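You operate a simulated robot arm through the tools that you are given. There is no shell and no other tool.

You run a simulated two-armed robot. Do the job below in one go: nothing can be reset, and whatever is moved stays where it is left.

## Task
Cream the top of the purple pad with the white cloth.
Fine: care cream from the tin, its lid laid on the bench top meanwhile; put the cloth back and close the tin again. A coat counts when it lies all over at full strength: go over it till it gets no stronger.

Only the result counts: the job must be done as asked and must still hold three seconds after the hand-in. Knocking over, shifting, dropping, spilling or breaking anything else fails it. Lids that push on must go on centred and level and be pressed home; caps that screw on are set level and turned clockwise until they are tight. Flat cloth is picked up by pressing the open fingertips on it (5 to 10 N) and closing them slowly along it; thin cloth reads only 2 to 8 mm in the jaws.

## Robot
Two 7-joint arms with fingered hands on one trunk that stands fixed in place. Base frame: the origin is at the foot of the trunk, x ahead of it, y to its left, z up; the work surface is at about z = 860. Readings come in mm, degrees, newtons and seconds.
The left shoulder is at [60, 126, 1180], the right one opposite. With the tool pointing down near the work surface each hand reaches from about 380 to 720 mm from the base axis, measured 20 degrees to its own side. Payload 2.5 kg a hand.
The TCP of each hand is the grasp point between the finger pads, 30 mm short of the fingertips. In the tool frame z runs along the fingers and y along their closing line. The gripper opens to 104 mm; its body begins 35 mm behind the TCP. The gripper is a hand of 5 fingers: y runs from the thumb to the fingers, the wrist lies at [-15, -104, -178] in the tool frame, and closing takes about 1.5 s.
Orientation is that of the tool frame in the base frame, as a unit quaternion [w, x, y, z]. With the fingers straight down and the wrist toward the robot, the tool's x, y and z point along [0, 1, 0], [1, 0, 0] and [0, 0, -1] of the base frame.

## Interface
- The arms move only by the tool jog_arm. It takes "left_deltas", "right_deltas" or both (then of equal length, played together; a hand with none holds still); each is a list of rows, each a list of 7 numbers: the turn, a rotation vector about the tool's x, y, z in units of 4 degrees (1.0 is 4 degrees), then the shift along the tool's x, y, z in units of 40 mm (1.0 is 40 mm), then the closure in counts, from 0 (fully open) to 255 (shut). In form: [[rx, ry, rz, dx, dy, dz, jaw], ...]. A call has 1 to 20 rows; each row shifts and turns the commanded pose from where the row before left it, along the tool's axes as they then stand. A call with a number of a shift or a turn outside -1 to 1 is refused whole. Each row takes 0.2 s and may step no farther than 50 mm and 8.6 degrees from the row before; otherwise, or with a gripper value out of range, the whole call is refused. A pose out of reach is approached as far as the arm can. The call stops where the force on the tool passes 40 N (or 10 N more than at its start, if that is more) or the arm is blocked; 0.2 s more then pass. The fingers move at their own pace (about 153 mm/s each) and stop on an object; they squeeze with about 31 N. The grip force told is the motor's: it shows also when the fingers shut on nothing. Time passes only in rows, and 0.2 s behind the last, so rows that do not move let the fingers close. The reply holds the time, the measured pose of the TCP, the force on the tool along the base axes, the opening and the grip force, in the units named above and with some noise, with the torque about the TCP (base axes, N m) and any sound that the robot's microphone picked up.
- Cameras (640 x 400 px; columns grow to the right, rows downward): "scene" is now at [97.2, -54.1, 1398.7]; the picture's right is [-0.64, -0.77, 0.00], its down [-0.35, 0.29, -0.89] and it looks along [0.68, -0.57, -0.46] (base axes); focal length 277 px, centre (320, 200). "left" rides on the left gripper at [-80, -78, -141] in its tool frame; the picture's right is [-0.78, -0.30, 0.56], its down [0.54, -0.78, 0.33] and it looks along [0.33, 0.56, 0.76] (tool axes); focal length 247 px, centre (320, 200). "right" rides on the right gripper at [80, -78, -141] in its tool frame; the picture's right is [-0.78, 0.30, -0.56], its down [-0.53, -0.78, 0.33] and it looks along [-0.33, 0.56, 0.76] (tool axes); focal length 247 px, centre (320, 200). There is no depth. A picture from a camera that has moved, and an enlarged one, comes with that camera's place and axes in the base frame and with its lens. The place of the scene camera against the robot may be out by one fixed shift of up to 18 mm in any direction.
- snapshot(camera): a new picture of that camera. It takes no simulated time.
- lift_body(by): slides the trunk up (or, below 0, down) by that many mm; the arms and the scene camera ride with it, the base frame stays. It gives what a move gives, with no picture.
- hand_shape(shape, hand): the hand has 5 fingers and takes this shape, open, in about a second: jaw (thumb against the fingers, like two jaws); tri (thumb and two fingers); tip (a fingertip pinch); poke (one finger out to press); point (the index stretched); flat (the hand flat); cup (the hand cupped); fist (a fist). The gripper value then closes the fingers along that shape, each until it touches; the sizes above hold for jaw. It gives what a move gives, with no picture.
- turn_head(pan, tilt): turns the head with the scene camera to pan (to the left, within 86 degrees either way) and tilt (down, from -29 to 69), counted from straight ahead of the robot. It gives what a move gives.
- close_up(camera, box): a new picture of the part [left, top, right, bottom] of that camera's present view, enlarged. It takes no simulated time.
- finish_job(): hands the job in; it is judged then, once.

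Places have to be worked out from the pictures, the camera data and where the tool is seen. Open the grippers and draw the arms clear of the work before you hand the job in, unless the task says otherwise.

The tools are called after "Call:" as a command line: name --argument value ..., lists and objects as JSON in quotes. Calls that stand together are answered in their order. jog_arm: Moves the arms, as the interface text tells. Its arguments: {"type":"object","properties":{"left_deltas":{"type":"array","items":{"type":"array","items":{"type":"number"}}},"right_deltas":{"type":"array","items":{"type":"array","items":{"type":"number"}}}},"required":[]} The other tools are called the same way: lift_body (by) moves the trunk up or down; hand_shape (shape, hand) gives the hand a shape; turn_head (pan, tilt) turns the head that bears the scene camera; snapshot (camera) takes a picture; close_up (camera, box) takes an enlarged picture of a part of a camera's view; finish_job () hands the job in.

At the start:

```text
time: 0.0
left_eef_pos: [522.8, -93.5, 1230.4]
left_tcp_rot: [0.0, 0.706, 0.708, 0.0]
left_ft_force: [0.7, -0.6, -0.5]
left_ft_torque: [-0.02, -0.01, 0.02]
left_finger_gap: 103.7
left_finger_force: 0.1
left_shape: jaw
right_eef_pos: [279.7, -424.8, 1100.5]
right_tcp_rot: [0.0, 0.707, 0.707, 0.0]
right_ft_force: [-0.5, 0.4, -0.3]
right_ft_torque: [0.01, 0.04, 0.01]
right_finger_gap: 103.6
right_finger_force: 0.1
right_shape: jaw
trunk travel left (down, up): [-575.0, 365.0]
head pan, tilt (commanded): [-39.6, 27.4]
```

scene: 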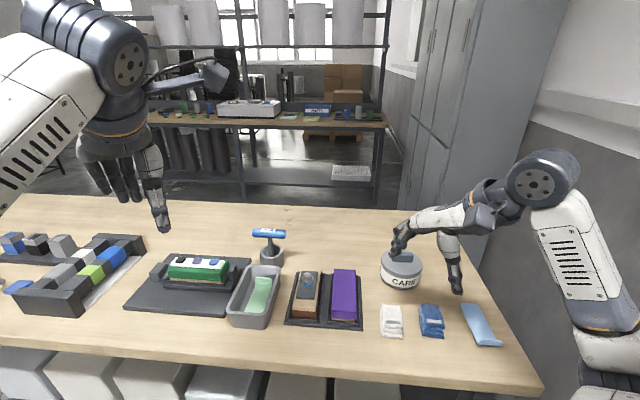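
right: 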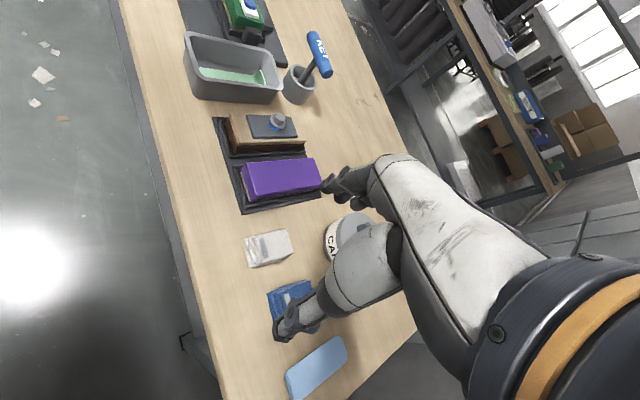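
left: 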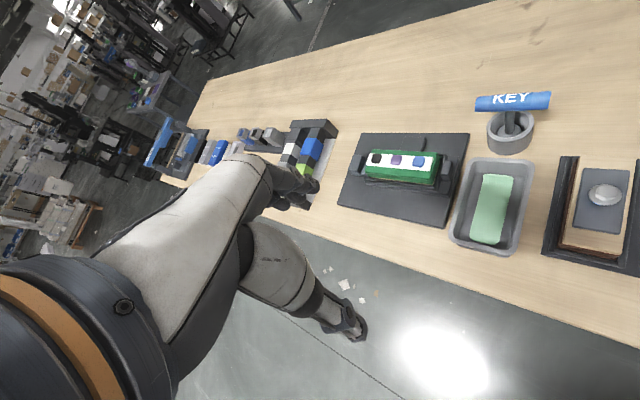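

I start by looking closer at the work: the tin marked CARE, the white cloth, the purple pad, and the blue things nearby.

Call:
close_up --camera "scene" --box '[270, 220, 520, 376]'

Call:
close_up --camera "right" --box '[180, 90, 420, 400]'

Call:
close_up --camera "scene" --box '[360, 220, 440, 300]'

```text
2.56 times, centred on (395, 298) of scene
camera zoom: at [97.2, -54.1, 1398.7], right [-0.64, -0.77, 0.0], down [-0.35, 0.29, -0.89], along [0.68, -0.57, -0.46], focal length 709 px, centre (128, -51)
```

zoom: 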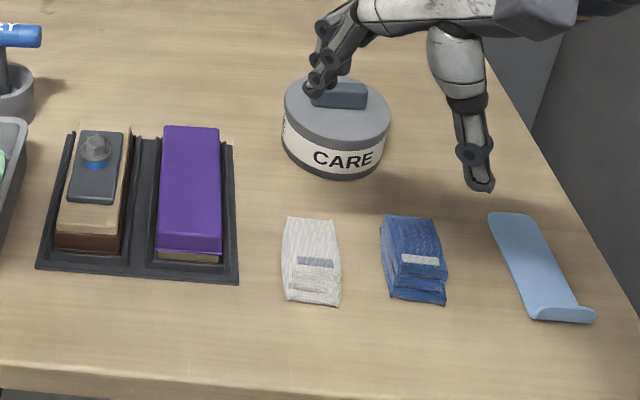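

```text
1.29 times, centred on (300, 245) of right
camera zoom: at [200.9, -345.3, 1241.9], right [0.3, -0.78, 0.56], down [-0.78, -0.53, -0.33], along [0.56, -0.33, -0.76], focal length 319 px, centre (346, 142)
```

zoom: 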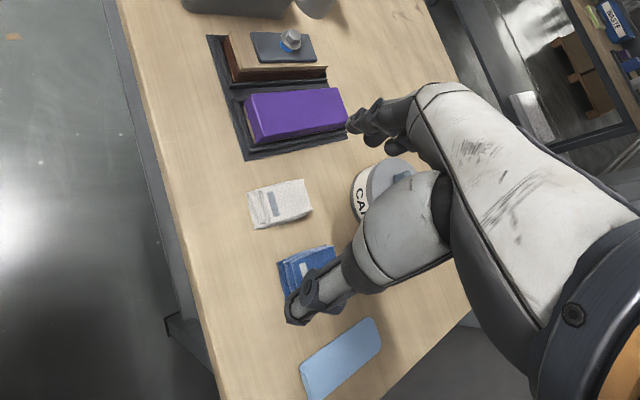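

```text
5.00 times, centred on (400, 260) of scene
camera zoom: at [97.2, -54.1, 1398.7], right [-0.64, -0.77, 0.0], down [-0.35, 0.29, -0.89], along [0.68, -0.57, -0.46], focal length 1384 px, centre (-80, -100)
```

zoom: 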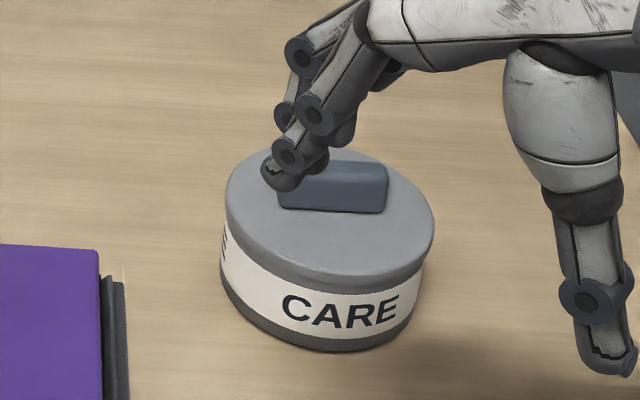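

The wrist view puts the white cloth near [335, -450], the pad near [430, -404] and the tin near [400, -580]. I move the right hand back and out to the side so its camera can see all three clearly.

Call:
jog_arm --right_deltas '[[0, 0, 0, -0.9, -0.21, -0.21, 0], [0, 0, 0, -0.9, -0.21, -0.21, 0], [0, 0, 0, -0.9, -0.21, -0.21, 0], [0, 0, 0, -0.9, -0.21, -0.21, 0], [0, 0, 0, -0.9, -0.21, -0.21, 0], [0, 0, 0, -0.9, -0.21, -0.21, 0], [0, 0, 0, 0, 0, 0, 0]]'

Call:
turn_head --pan -50 --tilt 42

Call:
snapshot --camera "right"

Call:
snapshot --camera "scene"

```text
time: 1.6
left_eef_pos: [522.2, -94.2, 1229.0]
left_tcp_rot: [0.0, 0.706, 0.708, 0.0]
left_ft_force: [-0.6, -1.1, -0.2]
left_ft_torque: [-0.01, 0.02, -0.02]
left_finger_gap: 103.9
left_finger_force: 0.1
left_shape: jaw
right_eef_pos: [228.4, -641.1, 1151.8]
right_tcp_rot: [0.0, 0.707, 0.707, 0.0]
right_ft_force: [0.4, 0.4, -0.2]
right_ft_torque: [-0.04, 0.01, 0.01]
right_finger_gap: 103.9
right_finger_force: 0.0
right_shape: jaw
trunk travel left (down, up): [-575.0, 365.0]
head pan, tilt (commanded): [-39.6, 27.4]
```

```text
time: 2.4
left_eef_pos: [522.6, -94.6, 1230.0]
left_tcp_rot: [0.0, 0.707, 0.708, 0.001]
left_ft_force: [-0.4, 0.1, -0.4]
left_ft_torque: [0.01, -0.03, 0.0]
left_finger_gap: 103.7
left_finger_force: 0.0
left_shape: jaw
right_eef_pos: [228.6, -641.1, 1151.6]
right_tcp_rot: [0.0, 0.707, 0.707, 0.0]
right_ft_force: [0.0, -1.1, 0.6]
right_ft_torque: [0.0, 0.0, 0.0]
right_finger_gap: 103.9
right_finger_force: 0.2
right_shape: jaw
trunk travel left (down, up): [-575.0, 365.0]
head pan, tilt (commanded): [-50.0, 42.0]
```

```text
taken
camera right: at [151.2, -561.5, 1293.5], right [0.3, -0.78, 0.56], down [-0.78, -0.53, -0.33], along [0.56, -0.33, -0.76], focal length 247 px, centre (320, 200)
```

right: 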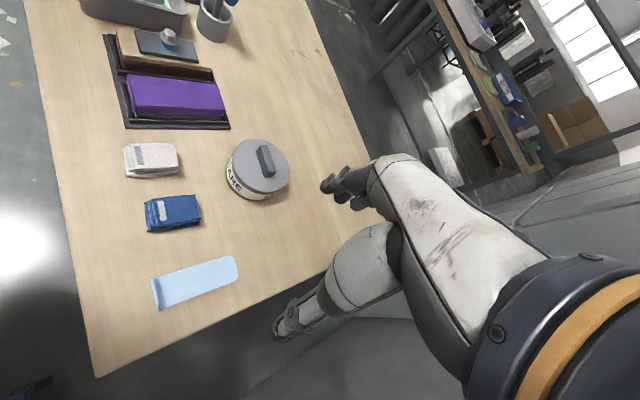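

```text
taken
camera scene: at [80.5, -59.9, 1376.4], right [-0.77, -0.64, 0.0], down [-0.43, 0.51, -0.74], along [0.48, -0.57, -0.67], focal length 277 px, centre (320, 200)
```

scene: 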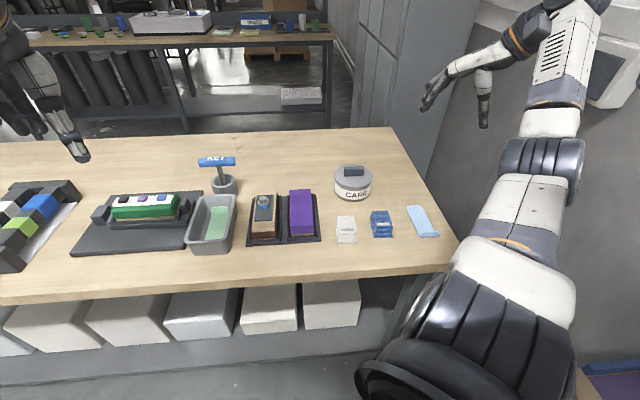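

Both cameras now see the tin, cloths and pad without the hand in the way. I take enlarged views to measure them.

Call:
close_up --camera "right" --box '[200, 120, 320, 220]'

Call:
close_up --camera "scene" --box '[310, 150, 406, 210]'

Call:
close_up --camera "right" --box '[90, 20, 250, 190]'

Call:
close_up --camera "scene" --box '[240, 180, 400, 260]'

```text
4.00 times, centred on (260, 170) of right
camera zoom: at [151.2, -561.5, 1293.5], right [0.3, -0.78, 0.56], down [-0.78, -0.53, -0.33], along [0.56, -0.33, -0.76], focal length 988 px, centre (560, 320)
```

zoom: 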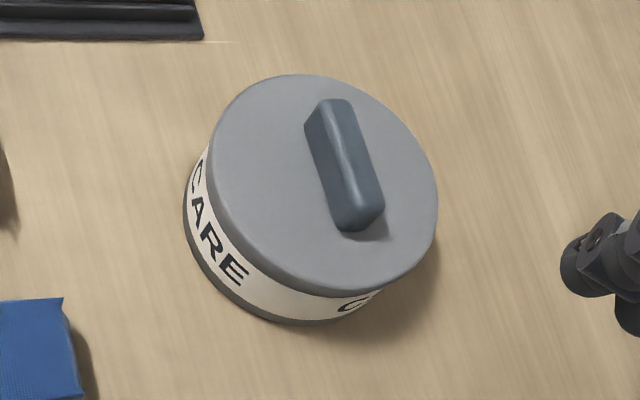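

```text
6.67 times, centred on (358, 180) of scene
camera zoom: at [80.5, -59.9, 1376.4], right [-0.77, -0.64, 0.0], down [-0.43, 0.51, -0.74], along [0.48, -0.57, -0.67], focal length 1845 px, centre (67, 333)
```

zoom: 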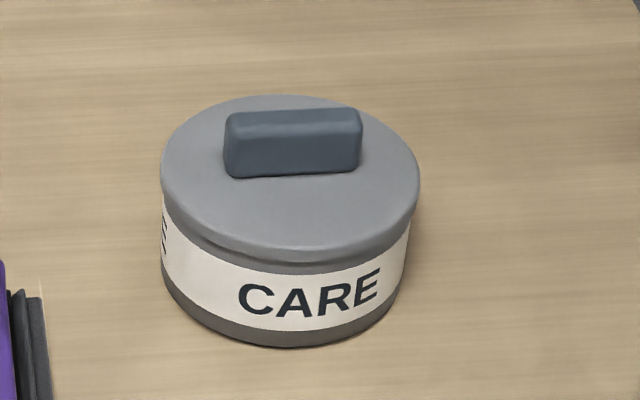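

```text
2.35 times, centred on (170, 105) of right
camera zoom: at [151.2, -561.5, 1293.5], right [0.3, -0.78, 0.56], down [-0.78, -0.53, -0.33], along [0.56, -0.33, -0.76], focal length 581 px, centre (673, 424)
```

zoom: 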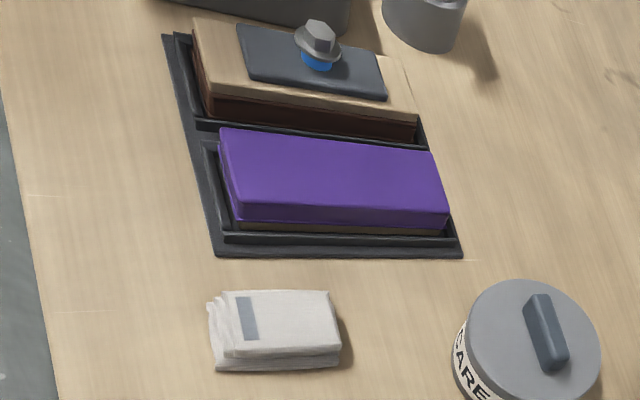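

```text
4.00 times, centred on (320, 220) of scene
camera zoom: at [80.5, -59.9, 1376.4], right [-0.77, -0.64, 0.0], down [-0.43, 0.51, -0.74], along [0.48, -0.57, -0.67], focal length 1107 px, centre (320, 120)
```

zoom: 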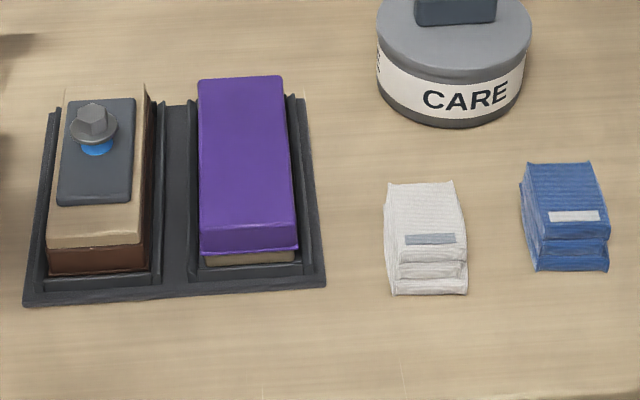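

The tin is about 105 mm wide and 48 mm tall. Its lid has a bar grip about 55 × 16 mm, running about 43° in the base frame, centred near [425, -596] with its top near z = 930. I bring the right hand above it and turn it -47° so the jaws close across the bar.

Call:
jog_arm --right_deltas '[[0, 0, 0, 0.1875, 0.8187, 0.4237, 0], [0, 0, 0, 0.1875, 0.8187, 0.4237, 0], [0, 0, 0, 0.1875, 0.8187, 0.4237, 0], [0, 0, 0, 0.1875, 0.8187, 0.4237, 0], [0, 0, 0, 0.1875, 0.8187, 0.4237, 0], [0, 0, 0, 0.1875, 0.8187, 0.4237, 0], [0, 0, 0.979, 0, 0, 0, 0], [0, 0, 0.979, 0, 0, 0, 0], [0, 0, 0.979, 0, 0, 0, 0], [0, 0, 0.979, 0, 0, 0, 0], [0, 0, 0.979, 0, 0, 0, 0], [0, 0, 0.979, 0, 0, 0, 0], [0, 0, 0.979, 0, 0, 0, 0], [0, 0, 0.979, 0, 0, 0, 0], [0, 0, 0.979, 0, 0, 0, 0], [0, 0, 0.979, 0, 0, 0, 0], [0, 0, 0.979, 0, 0, 0, 0], [0, 0, 0.979, 0, 0, 0, 0], [0, 0, 0, 0, 0, 0, 0]]'

Call:
snapshot --camera "right"

Call:
snapshot --camera "scene"

```text
time: 6.4
left_eef_pos: [523.1, -94.5, 1230.2]
left_tcp_rot: [0.0, 0.707, 0.707, 0.0]
left_ft_force: [0.9, -0.1, 0.4]
left_ft_torque: [0.02, 0.0, 0.01]
left_finger_gap: 103.8
left_finger_force: 0.1
left_shape: jaw
right_eef_pos: [425.6, -595.4, 1049.5]
right_tcp_rot: [0.0, 0.931, 0.366, 0.0]
right_ft_force: [0.0, 0.0, 0.2]
right_ft_torque: [0.0, -0.02, 0.0]
right_finger_gap: 103.9
right_finger_force: 0.1
right_shape: jaw
trunk travel left (down, up): [-575.0, 365.0]
head pan, tilt (commanded): [-50.0, 42.0]
```

```text
taken
camera right: at [430.2, -484.9, 1190.9], right [-0.37, -0.74, 0.56], down [-0.92, 0.2, -0.33], along [0.13, -0.63, -0.76], focal length 247 px, centre (320, 200)
```

right: 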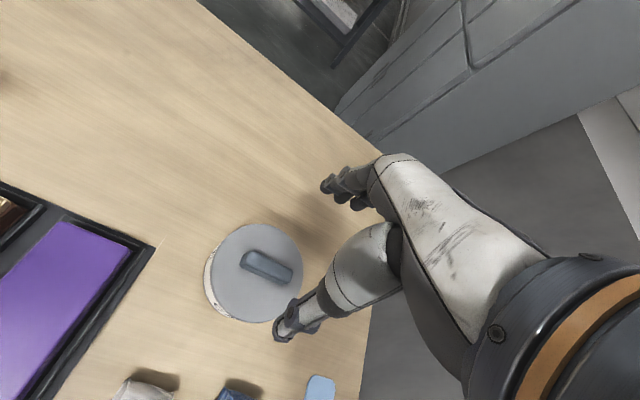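

```text
taken
camera scene: at [80.4, -60.0, 1376.4], right [-0.77, -0.64, 0.0], down [-0.43, 0.51, -0.74], along [0.48, -0.57, -0.67], focal length 277 px, centre (320, 200)
```

scene: 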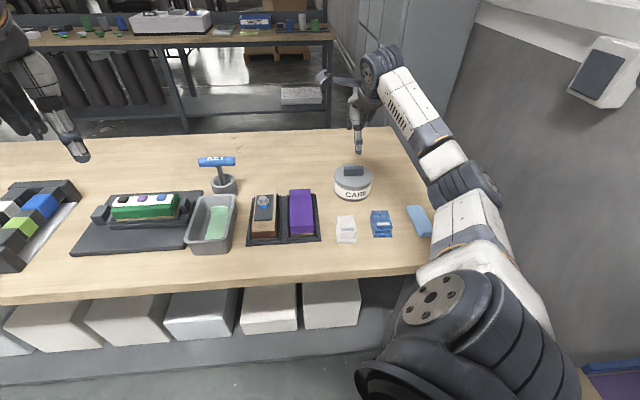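

The hand is at [425.6, -595.4, 1049.5] with the yaw I wanted. I zoom on the tin from this second viewpoint to fix the bar's position by parallax.

Call:
close_up --camera "right" --box '[180, 200, 340, 350]'

Call:
close_up --camera "scene" --box '[310, 80, 438, 208]'

Call:
close_up --camera "right" --box '[0, 170, 220, 400]'

```text
2.67 times, centred on (260, 275) of right
camera zoom: at [430.2, -484.9, 1190.9], right [-0.37, -0.74, 0.56], down [-0.92, 0.2, -0.33], along [0.13, -0.63, -0.76], focal length 659 px, centre (480, 0)
```

zoom: 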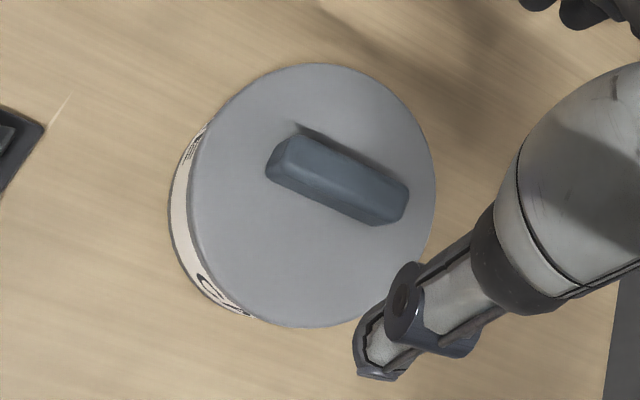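

```text
3.12 times, centred on (374, 144) of scene
camera zoom: at [80.4, -60.0, 1376.4], right [-0.77, -0.64, 0.0], down [-0.43, 0.51, -0.74], along [0.48, -0.57, -0.67], focal length 865 px, centre (151, 375)
```

zoom: 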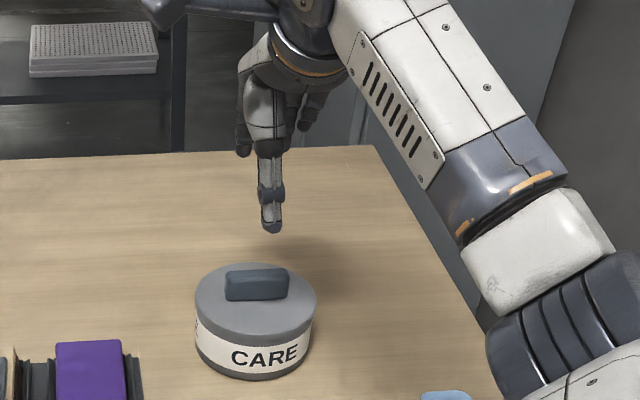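

```text
1.74 times, centred on (110, 285) of right
camera zoom: at [430.2, -484.9, 1190.9], right [-0.37, -0.74, 0.56], down [-0.92, 0.2, -0.33], along [0.13, -0.63, -0.76], focal length 430 px, centre (685, 52)
```

zoom: 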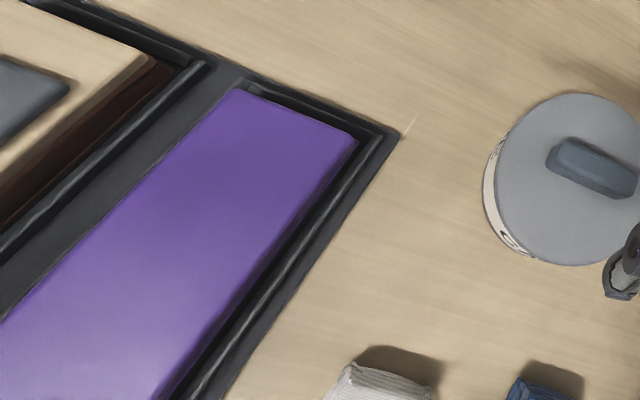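

Triangulating the two views puts the lid top at z ≈ 910, centred near [419, -595], with the bar near [420, -598]. I part-close the jaws and come down to about 50 mm above the bar to check the alignment.

Call:
jog_arm --right_deltas '[[0, 0, 0, -0.05, -0.016, 0.537, 120], [0, 0, 0, -0.05, -0.016, 0.537, 120], [0, 0, 0, -0.047, -0.016, 0.537, 120], [0, 0, 0, 0, 0, 0, 120], [0, 0, 0, 0, 0, 0, 120]]'

Call:
close_up --camera "right" --box '[180, 120, 420, 350]'

Call:
close_up --camera "scene" --box '[310, 100, 410, 210]'

```text
time: 7.6
left_eef_pos: [522.8, -92.8, 1230.7]
left_tcp_rot: [0.0, 0.707, 0.707, 0.0]
left_ft_force: [0.0, -0.2, 0.0]
left_ft_torque: [0.03, -0.01, 0.0]
left_finger_gap: 103.5
left_finger_force: 0.1
left_shape: jaw
right_eef_pos: [419.8, -598.8, 982.7]
right_tcp_rot: [-0.001, 0.93, 0.367, 0.0]
right_ft_force: [-0.7, 0.0, 0.6]
right_ft_torque: [0.01, -0.03, 0.01]
right_finger_gap: 55.4
right_finger_force: 0.1
right_shape: jaw
trunk travel left (down, up): [-575.0, 365.0]
head pan, tilt (commanded): [-50.0, 42.0]
```

```text
1.74 times, centred on (300, 235) of right
camera zoom: at [424.4, -487.6, 1124.8], right [-0.37, -0.75, 0.56], down [-0.92, 0.2, -0.33], along [0.13, -0.63, -0.76], focal length 430 px, centre (355, 139)
```

zoom: 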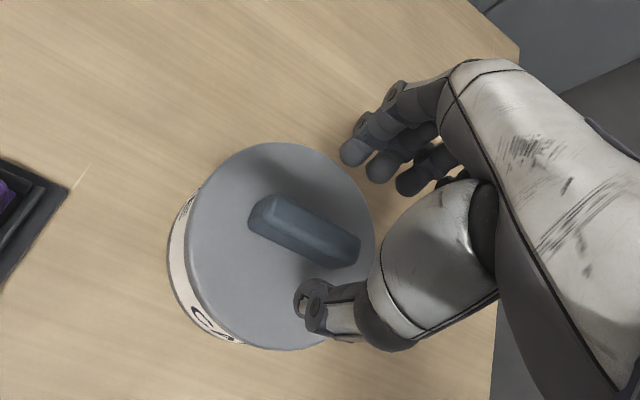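

```text
3.64 times, centred on (360, 155) of scene
camera zoom: at [80.5, -60.0, 1376.4], right [-0.77, -0.64, 0.0], down [-0.43, 0.51, -0.74], along [0.48, -0.57, -0.67], focal length 1006 px, centre (174, 364)
```

zoom: 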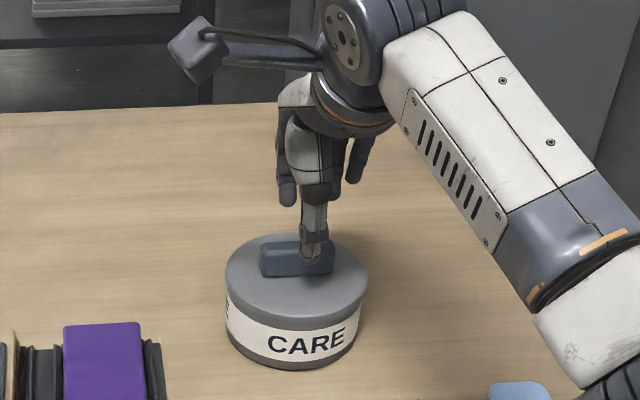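

The bar sits between thumb and fingers, and its centre works out at about [420.6, -599], so the alignment is good. I descend to a TCP height of about 950 and check for contact.

Call:
jog_arm --right_deltas '[[0, 0, 0, 0, 0, 0.27, 120], [0, 0, 0, 0, 0, 0.27, 120], [0, 0, 0, 0, 0, 0.27, 120], [0, 0, 0, 0, 0, 0, 120]]'

Call:
close_up --camera "scene" --box '[310, 120, 390, 210]'

Call:
close_up --camera "right" --box '[180, 120, 420, 350]'

```text
time: 8.6
left_eef_pos: [522.3, -93.9, 1230.0]
left_tcp_rot: [0.0, 0.707, 0.707, 0.0]
left_ft_force: [0.1, 0.4, 0.7]
left_ft_torque: [0.0, 0.0, 0.0]
left_finger_gap: 103.4
left_finger_force: 0.1
left_shape: jaw
right_eef_pos: [418.2, -597.3, 951.3]
right_tcp_rot: [0.0, 0.931, 0.366, 0.0]
right_ft_force: [0.1, 0.0, -0.5]
right_ft_torque: [0.0, 0.03, 0.02]
right_finger_gap: 55.4
right_finger_force: 0.1
right_shape: jaw
trunk travel left (down, up): [-575.0, 365.0]
head pan, tilt (commanded): [-50.0, 42.0]
```

```text
4.44 times, centred on (350, 165) of scene
camera zoom: at [80.4, -59.9, 1376.4], right [-0.77, -0.64, 0.0], down [-0.43, 0.51, -0.74], along [0.48, -0.57, -0.67], focal length 1230 px, centre (187, 356)
```

zoom: 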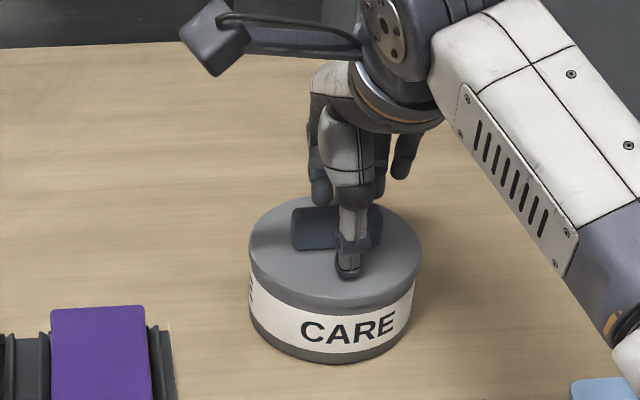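

```text
1.74 times, centred on (300, 235) of right
camera zoom: at [423.8, -487.2, 1093.2], right [-0.37, -0.75, 0.56], down [-0.92, 0.2, -0.33], along [0.13, -0.63, -0.76], focal length 430 px, centre (355, 139)
```

zoom: 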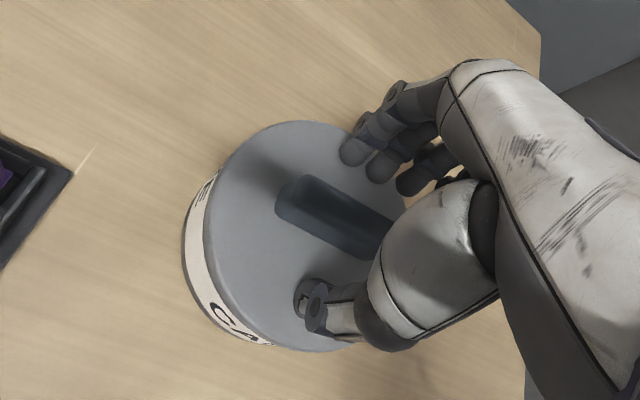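

The jaws straddle the bar and the tips are just above the lid. I go 5 mm lower and close on the bar.

Call:
jog_arm --right_deltas '[[0, 0, 0, 0.02, 0, 0.125, 120], [0, 0, 0, 0, 0, 0, 160], [0, 0, 0, 0, 0, 0, 200], [0, 0, 0, 0, 0, 0, 230], [0, 0, 0, 0, 0, 0, 255], [0, 0, 0, 0, 0, 0, 255], [0, 0, 0, 0, 0, 0, 255]]'

Call:
close_up --camera "scene" --box '[310, 120, 390, 210]'

Call:
close_up --camera "right" --box '[180, 120, 420, 350]'

```text
time: 10.2
left_eef_pos: [523.6, -93.6, 1231.2]
left_tcp_rot: [0.0, 0.707, 0.708, 0.001]
left_ft_force: [-0.4, 0.7, -0.9]
left_ft_torque: [-0.01, 0.01, 0.02]
left_finger_gap: 103.7
left_finger_force: 0.1
left_shape: jaw
right_eef_pos: [419.2, -596.7, 947.2]
right_tcp_rot: [0.001, 0.93, 0.366, 0.0]
right_ft_force: [-1.8, 0.9, 4.0]
right_ft_torque: [0.06, 0.01, 0.13]
right_finger_gap: 18.8
right_finger_force: 30.6
right_shape: jaw
trunk travel left (down, up): [-575.0, 365.0]
head pan, tilt (commanded): [-50.0, 42.0]
```

```text
4.44 times, centred on (350, 165) of scene
camera zoom: at [80.0, -59.4, 1376.4], right [-0.77, -0.64, 0.0], down [-0.43, 0.51, -0.74], along [0.48, -0.57, -0.67], focal length 1230 px, centre (187, 356)
```

zoom: 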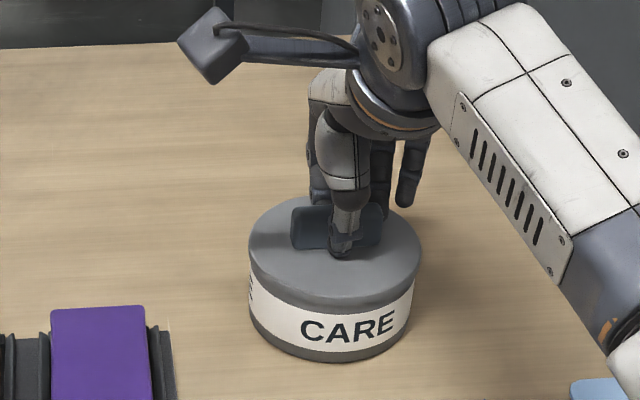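

```text
1.74 times, centred on (300, 235) of right
camera zoom: at [424.2, -486.4, 1089.2], right [-0.37, -0.75, 0.56], down [-0.92, 0.2, -0.33], along [0.13, -0.64, -0.76], focal length 430 px, centre (355, 139)
```

zoom: 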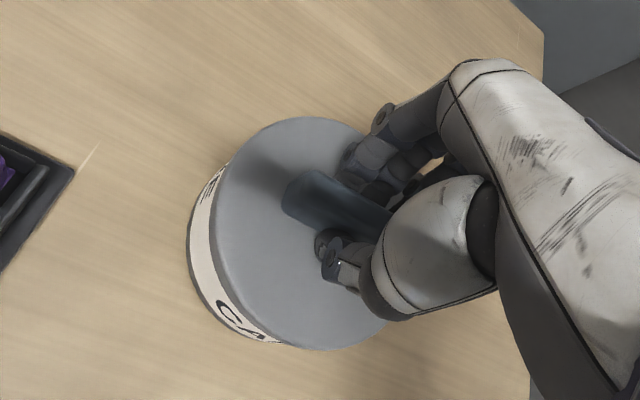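

The bar is gripped: gap 18.8 mm at 30.6 N. I lift only 3 mm to learn whether the lid pulls off or must be unscrewed.

Call:
jog_arm --right_deltas '[[0, 0, 0, 0, 0, -0.025, 255], [0, 0, 0, 0, 0, -0.025, 255], [0, 0, 0, 0, 0, -0.025, 255]]'

Call:
close_up --camera "scene" --box '[310, 120, 390, 210]'

```text
time: 11.0
left_eef_pos: [523.2, -94.0, 1230.9]
left_tcp_rot: [0.0, 0.707, 0.707, -0.001]
left_ft_force: [0.1, -0.6, -0.6]
left_ft_torque: [0.02, -0.02, -0.01]
left_finger_gap: 103.4
left_finger_force: 0.0
left_shape: jaw
right_eef_pos: [419.0, -597.5, 948.8]
right_tcp_rot: [-0.001, 0.931, 0.366, 0.0]
right_ft_force: [-0.6, 0.3, -0.6]
right_ft_torque: [-0.05, -0.01, 0.03]
right_finger_gap: 18.2
right_finger_force: 31.2
right_shape: jaw
trunk travel left (down, up): [-575.0, 365.0]
head pan, tilt (commanded): [-50.0, 42.0]
heard: snap
```

```text
4.44 times, centred on (350, 165) of scene
camera zoom: at [80.5, -60.0, 1376.3], right [-0.77, -0.64, 0.0], down [-0.43, 0.51, -0.74], along [0.48, -0.57, -0.67], focal length 1230 px, centre (187, 356)
```

zoom: 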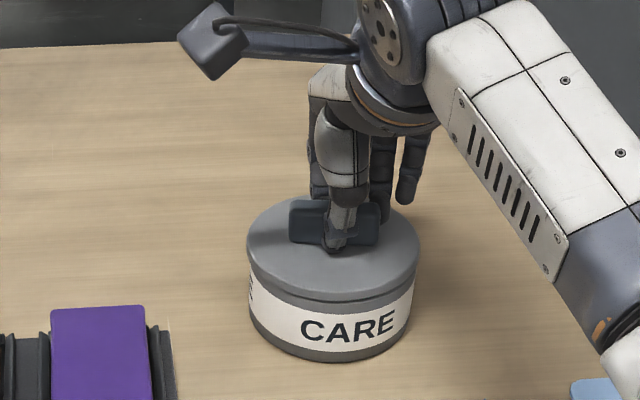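

I heard a snap and the force has dropped, so the push-on lid has come free. I lift it 70 mm and look into the tin.

Call:
jog_arm --right_deltas '[[0, 0, 0, 0, 0, -0.1, 255], [0, 0, 0, 0, 0, -0.3, 255], [0, 0, 0, 0, 0, -0.45, 255], [0, 0, 0, 0, 0, -0.45, 255], [0, 0, 0, 0, 0, -0.45, 255], [0, 0, 0, 0, 0, 0, 255]]'

Call:
close_up --camera "scene" --box '[310, 100, 410, 210]'

Call:
snapshot --camera "right"

```text
time: 12.4
left_eef_pos: [523.4, -93.1, 1229.2]
left_tcp_rot: [-0.001, 0.706, 0.708, 0.0]
left_ft_force: [1.1, 0.0, -0.2]
left_ft_torque: [-0.02, 0.02, 0.01]
left_finger_gap: 103.6
left_finger_force: 0.0
left_shape: jaw
right_eef_pos: [419.5, -598.2, 1020.2]
right_tcp_rot: [0.001, 0.931, 0.366, 0.001]
right_ft_force: [-0.5, 0.3, -0.8]
right_ft_torque: [0.01, 0.01, 0.0]
right_finger_gap: 18.5
right_finger_force: 30.9
right_shape: jaw
trunk travel left (down, up): [-575.0, 365.0]
head pan, tilt (commanded): [-50.0, 42.0]
```

```text
3.64 times, centred on (360, 155) of scene
camera zoom: at [80.5, -60.1, 1376.3], right [-0.77, -0.64, 0.0], down [-0.43, 0.51, -0.74], along [0.48, -0.57, -0.67], focal length 1006 px, centre (174, 364)
```

zoom: 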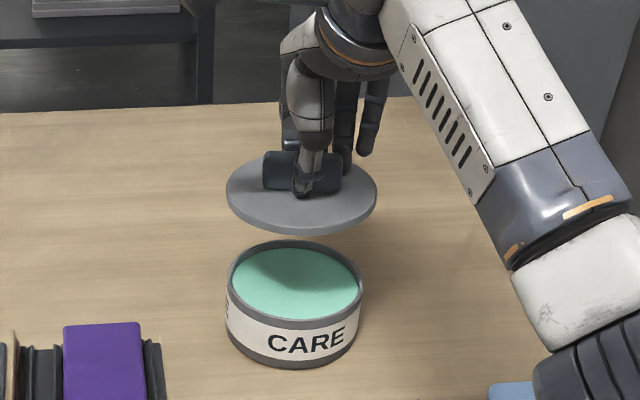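

```text
taken
camera right: at [425.9, -487.9, 1162.3], right [-0.37, -0.75, 0.56], down [-0.92, 0.2, -0.33], along [0.13, -0.63, -0.76], focal length 247 px, centre (320, 200)
```

right: 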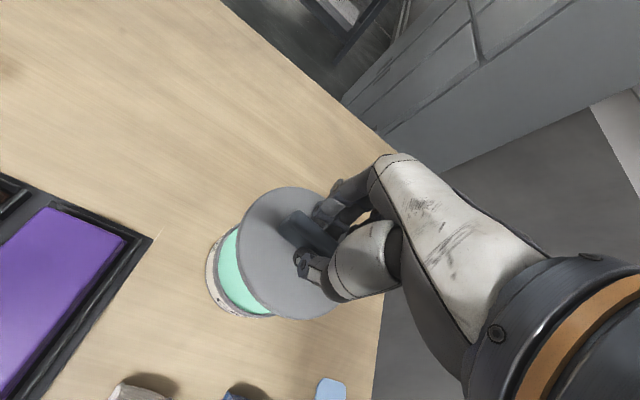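

The lid is a level thin disc and the tin is full of green cream. I carry the lid sideways to the free bench spot near [335, -690], staying high.

Call:
jog_arm --right_deltas '[[0, 0, 0, -0.4, 0.03, 0, 255], [0, 0, 0, -0.68, 0.06, 0, 255], [0, 0, 0, -0.68, 0.06, 0, 255], [0, 0, 0, -0.68, 0.06, 0, 255], [0, 0, 0, -0.67, 0.035, 0, 255], [0, 0, 0, 0, 0, 0, 255]]'

Call:
snapshot --camera "scene"

Call:
snapshot --camera "right"

```text
time: 13.8
left_eef_pos: [522.6, -94.5, 1230.8]
left_tcp_rot: [0.0, 0.707, 0.707, 0.0]
left_ft_force: [-0.3, 0.9, 0.3]
left_ft_torque: [-0.01, -0.01, 0.01]
left_finger_gap: 104.1
left_finger_force: 0.1
left_shape: jaw
right_eef_pos: [337.0, -690.5, 1020.0]
right_tcp_rot: [0.0, 0.931, 0.366, 0.0]
right_ft_force: [0.3, 0.7, -0.2]
right_ft_torque: [-0.02, 0.0, 0.01]
right_finger_gap: 18.3
right_finger_force: 30.4
right_shape: jaw
trunk travel left (down, up): [-575.0, 365.0]
head pan, tilt (commanded): [-50.0, 42.0]
```

```text
taken
camera scene: at [80.5, -60.0, 1376.3], right [-0.77, -0.64, 0.0], down [-0.43, 0.51, -0.74], along [0.48, -0.57, -0.67], focal length 277 px, centre (320, 200)
```

scene: 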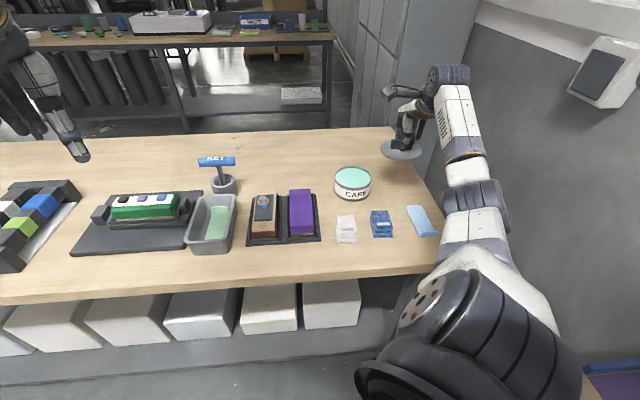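

```text
taken
camera right: at [341.8, -580.3, 1161.0], right [-0.37, -0.75, 0.56], down [-0.92, 0.2, -0.33], along [0.13, -0.63, -0.76], focal length 247 px, centre (320, 200)
```

right: 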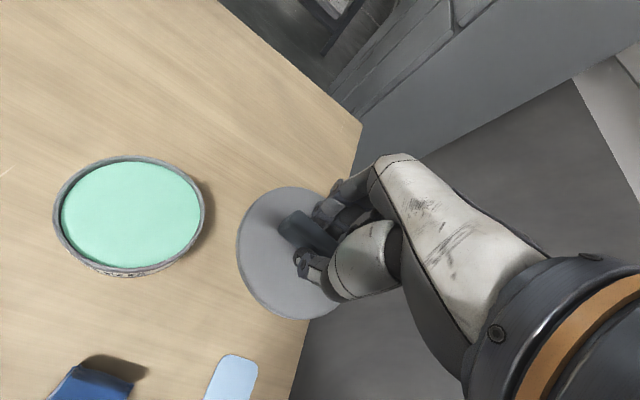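

The spot is clear: about 45 mm from the bench's right edge and 35 mm from the light blue piece. I lower the lid to TCP 930, above the expected contact at about 905–915.

Call:
jog_arm --right_deltas '[[0, 0, 0, 0, 0, 0.5, 255], [0, 0, 0, 0, 0, 0.6, 255], [0, 0, 0, 0, 0, 0.6, 255], [0, 0, 0, 0, 0, 0.5, 255], [0, 0, 0, 0, 0, 0, 255]]'

Call:
close_up --camera "scene" --box '[340, 90, 450, 210]'

```text
time: 15.0
left_eef_pos: [522.7, -93.2, 1229.8]
left_tcp_rot: [-0.001, 0.707, 0.708, 0.0]
left_ft_force: [-0.1, -0.3, 0.4]
left_ft_torque: [-0.01, 0.01, -0.03]
left_finger_gap: 103.4
left_finger_force: 0.0
left_shape: jaw
right_eef_pos: [336.0, -689.4, 930.7]
right_tcp_rot: [0.0, 0.931, 0.365, 0.001]
right_ft_force: [-0.9, -0.6, -0.4]
right_ft_torque: [0.01, 0.02, -0.01]
right_finger_gap: 18.3
right_finger_force: 31.0
right_shape: jaw
trunk travel left (down, up): [-575.0, 365.0]
head pan, tilt (commanded): [-50.0, 42.0]
```

```text
3.33 times, centred on (395, 150) of scene
camera zoom: at [80.4, -60.0, 1376.4], right [-0.77, -0.64, 0.0], down [-0.43, 0.51, -0.74], along [0.48, -0.57, -0.67], focal length 923 px, centre (70, 367)
```

zoom: 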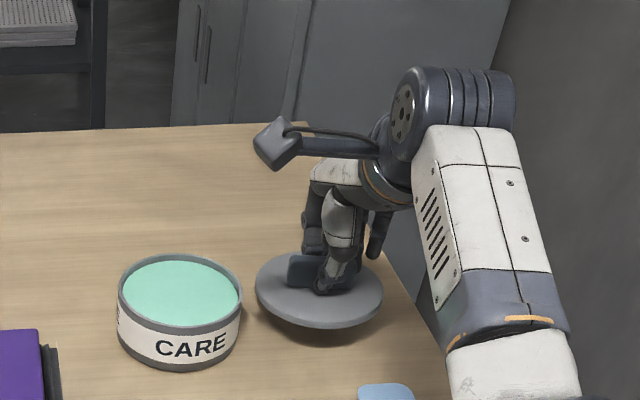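

Still no contact at TCP 930.7. I lower in small steps and watch the force.

Call:
jog_arm --right_deltas '[[0, 0, 0, 0, 0, 0.1, 255], [0, 0, 0, 0, 0, 0.1, 255], [0, 0, 0, 0, 0, 0.05, 255], [0, 0, 0, 0, 0, 0.05, 255], [0, 0, 0, 0, 0, 0.05, 255], [0, 0, 0, 0, 0, 0.05, 255]]'

Call:
close_up --camera "scene" --box '[340, 90, 450, 210]'

```text
time: 16.4
left_eef_pos: [522.9, -93.3, 1229.1]
left_tcp_rot: [0.0, 0.707, 0.708, 0.0]
left_ft_force: [0.3, 0.1, 0.5]
left_ft_torque: [0.02, -0.01, 0.04]
left_finger_gap: 103.6
left_finger_force: 0.2
left_shape: jaw
right_eef_pos: [335.4, -690.0, 916.4]
right_tcp_rot: [0.0, 0.93, 0.367, 0.001]
right_ft_force: [-0.2, 0.1, -0.6]
right_ft_torque: [0.0, -0.03, 0.02]
right_finger_gap: 18.2
right_finger_force: 30.9
right_shape: jaw
trunk travel left (down, up): [-575.0, 365.0]
head pan, tilt (commanded): [-50.0, 42.0]
```

```text
3.33 times, centred on (395, 150) of scene
camera zoom: at [80.5, -60.0, 1376.3], right [-0.77, -0.64, 0.0], down [-0.43, 0.51, -0.74], along [0.48, -0.57, -0.67], focal length 923 px, centre (70, 367)
```

zoom: 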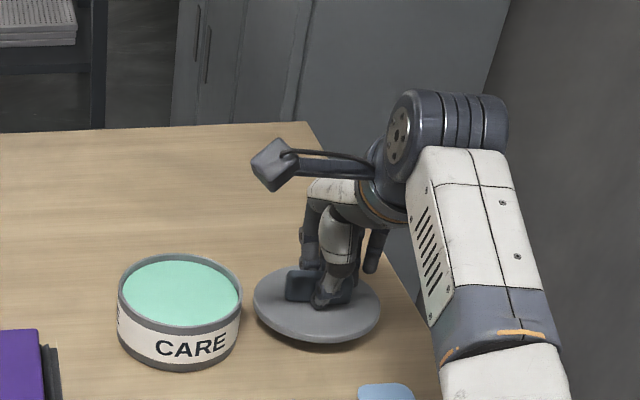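

At 916.4 the lid's shadow shows it is close to the bench. I go on in 1 mm steps.

Call:
jog_arm --right_deltas '[[0, 0, 0, 0, 0, 0.03, 255], [0, 0, 0, 0, 0, 0.03, 255], [0, 0, 0, 0, 0, 0.03, 255], [0, 0, 0, 0, 0, 0.03, 255], [0, 0, 0, 0, 0, 0.03, 255]]'

```text
time: 17.6
left_eef_pos: [522.7, -93.0, 1229.6]
left_tcp_rot: [-0.001, 0.707, 0.708, 0.0]
left_ft_force: [0.3, 0.2, -1.0]
left_ft_torque: [-0.01, 0.0, 0.01]
left_finger_gap: 103.6
left_finger_force: 0.2
left_shape: jaw
right_eef_pos: [333.5, -688.9, 909.7]
right_tcp_rot: [0.0, 0.93, 0.367, -0.001]
right_ft_force: [0.6, 0.0, -0.4]
right_ft_torque: [0.01, 0.0, -0.01]
right_finger_gap: 18.3
right_finger_force: 31.1
right_shape: jaw
trunk travel left (down, up): [-575.0, 365.0]
head pan, tilt (commanded): [-50.0, 42.0]
```

No contact yet at 909.7, so I continue down in 1 mm steps.

Call:
jog_arm --right_deltas '[[0, 0, 0, 0, 0, 0.025, 255], [0, 0, 0, 0, 0, 0.025, 255], [0, 0, 0, 0, 0, 0.025, 255]]'

Call:
close_up --camera "scene" --box '[360, 120, 440, 200]'

```text
time: 18.4
left_eef_pos: [522.5, -94.1, 1229.7]
left_tcp_rot: [0.0, 0.706, 0.708, 0.0]
left_ft_force: [-0.5, -0.9, 0.7]
left_ft_torque: [-0.03, 0.0, -0.03]
left_finger_gap: 103.6
left_finger_force: 0.1
left_shape: jaw
right_eef_pos: [335.6, -689.3, 907.5]
right_tcp_rot: [-0.001, 0.931, 0.366, 0.0]
right_ft_force: [0.1, 0.0, -0.2]
right_ft_torque: [-0.01, 0.01, 0.02]
right_finger_gap: 18.4
right_finger_force: 30.5
right_shape: jaw
trunk travel left (down, up): [-575.0, 365.0]
head pan, tilt (commanded): [-50.0, 42.0]
```

```text
5.00 times, centred on (400, 160) of scene
camera zoom: at [80.5, -60.0, 1376.3], right [-0.77, -0.64, 0.0], down [-0.43, 0.51, -0.74], along [0.48, -0.57, -0.67], focal length 1384 px, centre (-80, 400)
```

zoom: 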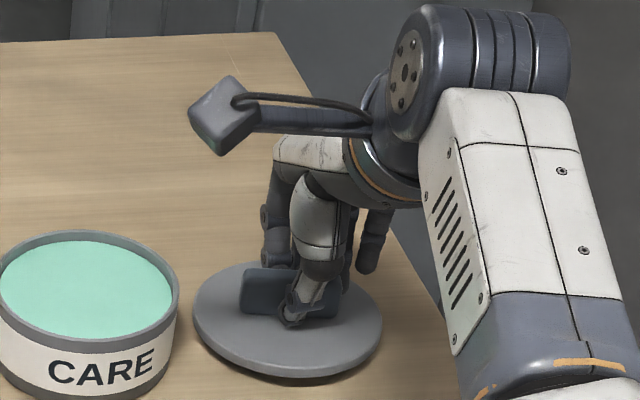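

A thin shadow gap still shows. I go down further in 1 mm steps until the force rises.

Call:
jog_arm --right_deltas '[[0, 0, 0, 0, 0, 0.025, 255], [0, 0, 0, 0, 0, 0.025, 255], [0, 0, 0, 0, 0, 0, 255]]'

```text
time: 19.2
left_eef_pos: [523.9, -93.3, 1229.9]
left_tcp_rot: [0.0, 0.706, 0.708, 0.001]
left_ft_force: [0.1, -0.6, -0.2]
left_ft_torque: [0.01, -0.01, 0.0]
left_finger_gap: 103.7
left_finger_force: 0.1
left_shape: jaw
right_eef_pos: [335.6, -688.8, 904.5]
right_tcp_rot: [0.0, 0.93, 0.367, 0.0]
right_ft_force: [-0.7, -0.4, -1.0]
right_ft_torque: [0.0, 0.0, 0.01]
right_finger_gap: 18.3
right_finger_force: 31.1
right_shape: jaw
trunk travel left (down, up): [-575.0, 365.0]
head pan, tilt (commanded): [-50.0, 42.0]
```

Still free at 904.5, so I take two more 1 mm steps.

Call:
jog_arm --right_deltas '[[0, 0, 0, 0, 0, 0.025, 255], [0, 0, 0, 0, 0, 0.025, 255], [0, 0, 0, 0, 0, 0, 255]]'

Call:
close_up --camera "scene" --box '[370, 140, 430, 200]'

```text
time: 20.0
left_eef_pos: [523.7, -93.1, 1230.0]
left_tcp_rot: [0.0, 0.707, 0.707, 0.0]
left_ft_force: [-0.5, -0.1, 0.0]
left_ft_torque: [0.02, 0.01, 0.01]
left_finger_gap: 103.7
left_finger_force: 0.1
left_shape: jaw
right_eef_pos: [336.2, -690.3, 903.5]
right_tcp_rot: [0.001, 0.931, 0.366, 0.0]
right_ft_force: [0.7, -0.2, -0.7]
right_ft_torque: [-0.03, -0.01, 0.01]
right_finger_gap: 18.4
right_finger_force: 31.2
right_shape: jaw
trunk travel left (down, up): [-575.0, 365.0]
head pan, tilt (commanded): [-50.0, 42.0]
```

```text
6.67 times, centred on (400, 170) of scene
camera zoom: at [80.5, -60.0, 1376.3], right [-0.77, -0.64, 0.0], down [-0.43, 0.51, -0.74], along [0.48, -0.57, -0.67], focal length 1845 px, centre (-213, 400)
```

zoom: 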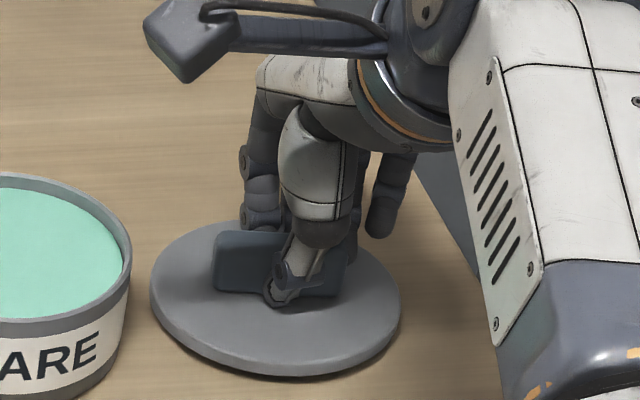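

The lid is very nearly down. Two more 1 mm steps.

Call:
jog_arm --right_deltas '[[0, 0, 0, 0, 0, 0.025, 255], [0, 0, 0, 0, 0, 0.02, 255], [0, 0, 0, 0, 0, 0, 255]]'

```text
time: 20.8
left_eef_pos: [524.1, -94.4, 1229.7]
left_tcp_rot: [0.0, 0.707, 0.708, 0.0]
left_ft_force: [0.0, 0.1, 0.5]
left_ft_torque: [-0.01, -0.01, -0.02]
left_finger_gap: 103.7
left_finger_force: 0.1
left_shape: jaw
right_eef_pos: [336.0, -690.5, 902.2]
right_tcp_rot: [0.0, 0.93, 0.367, 0.0]
right_ft_force: [-0.1, -0.4, 0.2]
right_ft_torque: [0.04, -0.02, 0.02]
right_finger_gap: 18.1
right_finger_force: 31.0
right_shape: jaw
trunk travel left (down, up): [-575.0, 365.0]
head pan, tilt (commanded): [-50.0, 42.0]
```

The force is turning slightly upward, so contact may be starting. One more small step to confirm.

Call:
jog_arm --right_deltas '[[0, 0, 0, 0, 0, 0.025, 255], [0, 0, 0, 0, 0, 0, 255]]'

```text
time: 21.4
left_eef_pos: [522.7, -93.5, 1230.9]
left_tcp_rot: [0.0, 0.707, 0.708, 0.0]
left_ft_force: [-0.9, 0.2, 0.3]
left_ft_torque: [0.02, -0.01, 0.0]
left_finger_gap: 103.4
left_finger_force: 0.0
left_shape: jaw
right_eef_pos: [334.9, -690.3, 901.0]
right_tcp_rot: [-0.001, 0.93, 0.367, 0.0]
right_ft_force: [-0.3, -0.2, -0.4]
right_ft_torque: [0.01, 0.0, 0.0]
right_finger_gap: 18.5
right_finger_force: 30.8
right_shape: jaw
trunk travel left (down, up): [-575.0, 365.0]
head pan, tilt (commanded): [-50.0, 42.0]
```

No contact at 901 yet, so I keep stepping down 1 mm at a time.

Call:
jog_arm --right_deltas '[[0, 0, 0, 0, 0, 0.025, 255], [0, 0, 0, 0, 0, 0.025, 255], [0, 0, 0, 0, 0, 0, 255]]'

Call:
close_up --camera "scene" --box '[370, 140, 430, 200]'

```text
time: 22.2
left_eef_pos: [523.1, -95.2, 1230.5]
left_tcp_rot: [0.001, 0.707, 0.707, 0.0]
left_ft_force: [0.6, 0.1, -0.2]
left_ft_torque: [-0.04, 0.0, 0.0]
left_finger_gap: 103.6
left_finger_force: 0.1
left_shape: jaw
right_eef_pos: [336.7, -689.5, 899.7]
right_tcp_rot: [0.0, 0.93, 0.366, 0.0]
right_ft_force: [-0.3, -0.5, -0.4]
right_ft_torque: [-0.02, -0.04, -0.01]
right_finger_gap: 18.4
right_finger_force: 31.6
right_shape: jaw
trunk travel left (down, up): [-575.0, 365.0]
head pan, tilt (commanded): [-50.0, 42.0]
```

```text
6.67 times, centred on (400, 170) of scene
camera zoom: at [80.4, -59.9, 1376.4], right [-0.77, -0.64, 0.0], down [-0.43, 0.51, -0.74], along [0.48, -0.57, -0.67], focal length 1845 px, centre (-213, 400)
```

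zoom: 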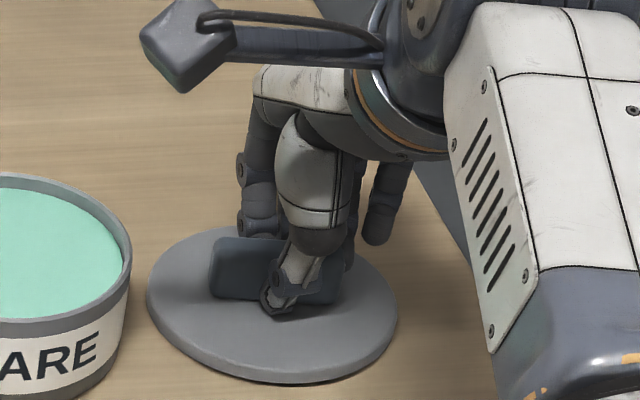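

The shadow gap has almost closed. I continue with fine steps.

Call:
jog_arm --right_deltas '[[0, 0, 0, 0, 0, 0.025, 255], [0, 0, 0, 0, 0, 0, 255]]'

```text
time: 22.8
left_eef_pos: [522.3, -94.5, 1229.7]
left_tcp_rot: [0.001, 0.706, 0.708, 0.0]
left_ft_force: [-0.9, 0.2, -0.8]
left_ft_torque: [-0.01, -0.02, 0.04]
left_finger_gap: 103.6
left_finger_force: 0.0
left_shape: jaw
right_eef_pos: [336.8, -689.2, 898.1]
right_tcp_rot: [0.001, 0.931, 0.365, 0.001]
right_ft_force: [0.9, 0.0, 3.4]
right_ft_torque: [-0.04, -0.16, 0.01]
right_finger_gap: 18.0
right_finger_force: 30.6
right_shape: jaw
trunk travel left (down, up): [-575.0, 365.0]
head pan, tilt (commanded): [-50.0, 42.0]
```

Contact now: 3.4 N upward at TCP 898, so the lid is resting on the bench. I open the fingers and rise straight up.

Call:
jog_arm --right_deltas '[[0, 0, 0, 0, 0, 0, 220], [0, 0, 0, 0, 0, 0, 180], [0, 0, 0, 0, 0, 0, 140], [0, 0, 0, 0, 0, 0, 120], [0, 0, 0, 0, 0, 0, 120], [0, 0, 0, 0, 0, 0, 120]]'

Call:
jog_arm --right_deltas '[[0, 0, 0, 0, 0, -0.2, 120], [0, 0, 0, 0, 0, -0.5, 120], [0, 0, 0, 0, 0, -0.8, 120], [0, 0, 0, 0, 0, -0.8, 120], [0, 0, 0, 0, 0, -0.8, 120], [0, 0, 0, 0, 0, 0, 120]]'

Call:
snapshot --camera "right"

Call:
snapshot --camera "scene"

```text
time: 24.2
left_eef_pos: [522.6, -93.8, 1230.8]
left_tcp_rot: [0.0, 0.706, 0.708, 0.0]
left_ft_force: [-0.8, 0.7, 0.8]
left_ft_torque: [0.01, 0.0, 0.02]
left_finger_gap: 103.4
left_finger_force: 0.1
left_shape: jaw
right_eef_pos: [335.7, -689.5, 898.0]
right_tcp_rot: [0.0, 0.931, 0.366, 0.0]
right_ft_force: [0.0, 0.6, 3.7]
right_ft_torque: [-0.01, -0.01, 0.01]
right_finger_gap: 53.7
right_finger_force: 0.0
right_shape: jaw
trunk travel left (down, up): [-575.0, 365.0]
head pan, tilt (commanded): [-50.0, 42.0]
```

```text
time: 25.6
left_eef_pos: [522.8, -94.4, 1229.6]
left_tcp_rot: [0.0, 0.706, 0.708, 0.0]
left_ft_force: [-0.3, 0.0, -0.2]
left_ft_torque: [-0.02, -0.01, -0.01]
left_finger_gap: 103.8
left_finger_force: 0.1
left_shape: jaw
right_eef_pos: [336.3, -690.0, 1021.2]
right_tcp_rot: [0.0, 0.931, 0.366, 0.0]
right_ft_force: [0.2, 0.9, -0.3]
right_ft_torque: [0.01, 0.03, -0.01]
right_finger_gap: 54.9
right_finger_force: 0.0
right_shape: jaw
trunk travel left (down, up): [-575.0, 365.0]
head pan, tilt (commanded): [-50.0, 42.0]
```

```text
taken
camera right: at [341.2, -579.2, 1163.8], right [-0.37, -0.75, 0.56], down [-0.92, 0.2, -0.33], along [0.13, -0.63, -0.76], focal length 247 px, centre (320, 200)
```

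right: 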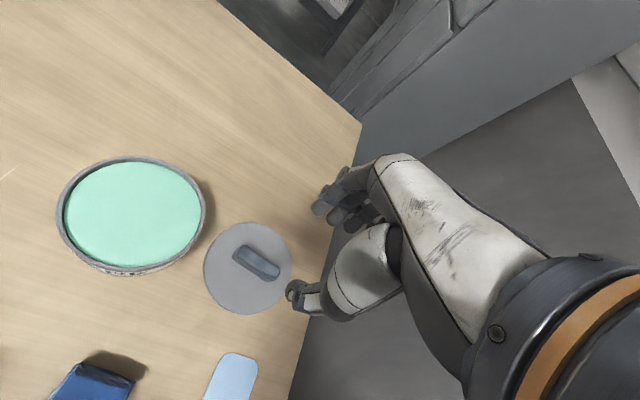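

```text
taken
camera scene: at [80.5, -60.1, 1376.3], right [-0.77, -0.64, 0.0], down [-0.43, 0.51, -0.74], along [0.48, -0.57, -0.67], focal length 277 px, centre (320, 200)
```

scene: 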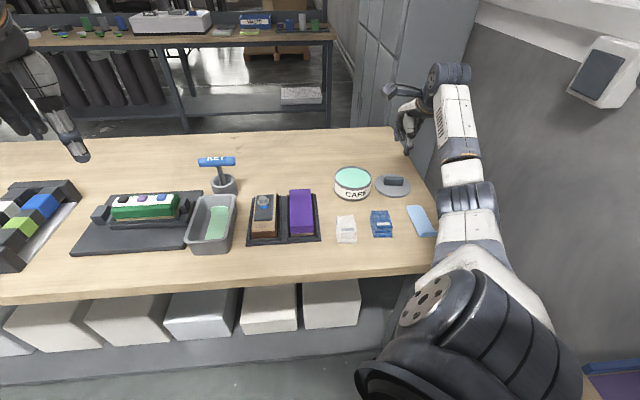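

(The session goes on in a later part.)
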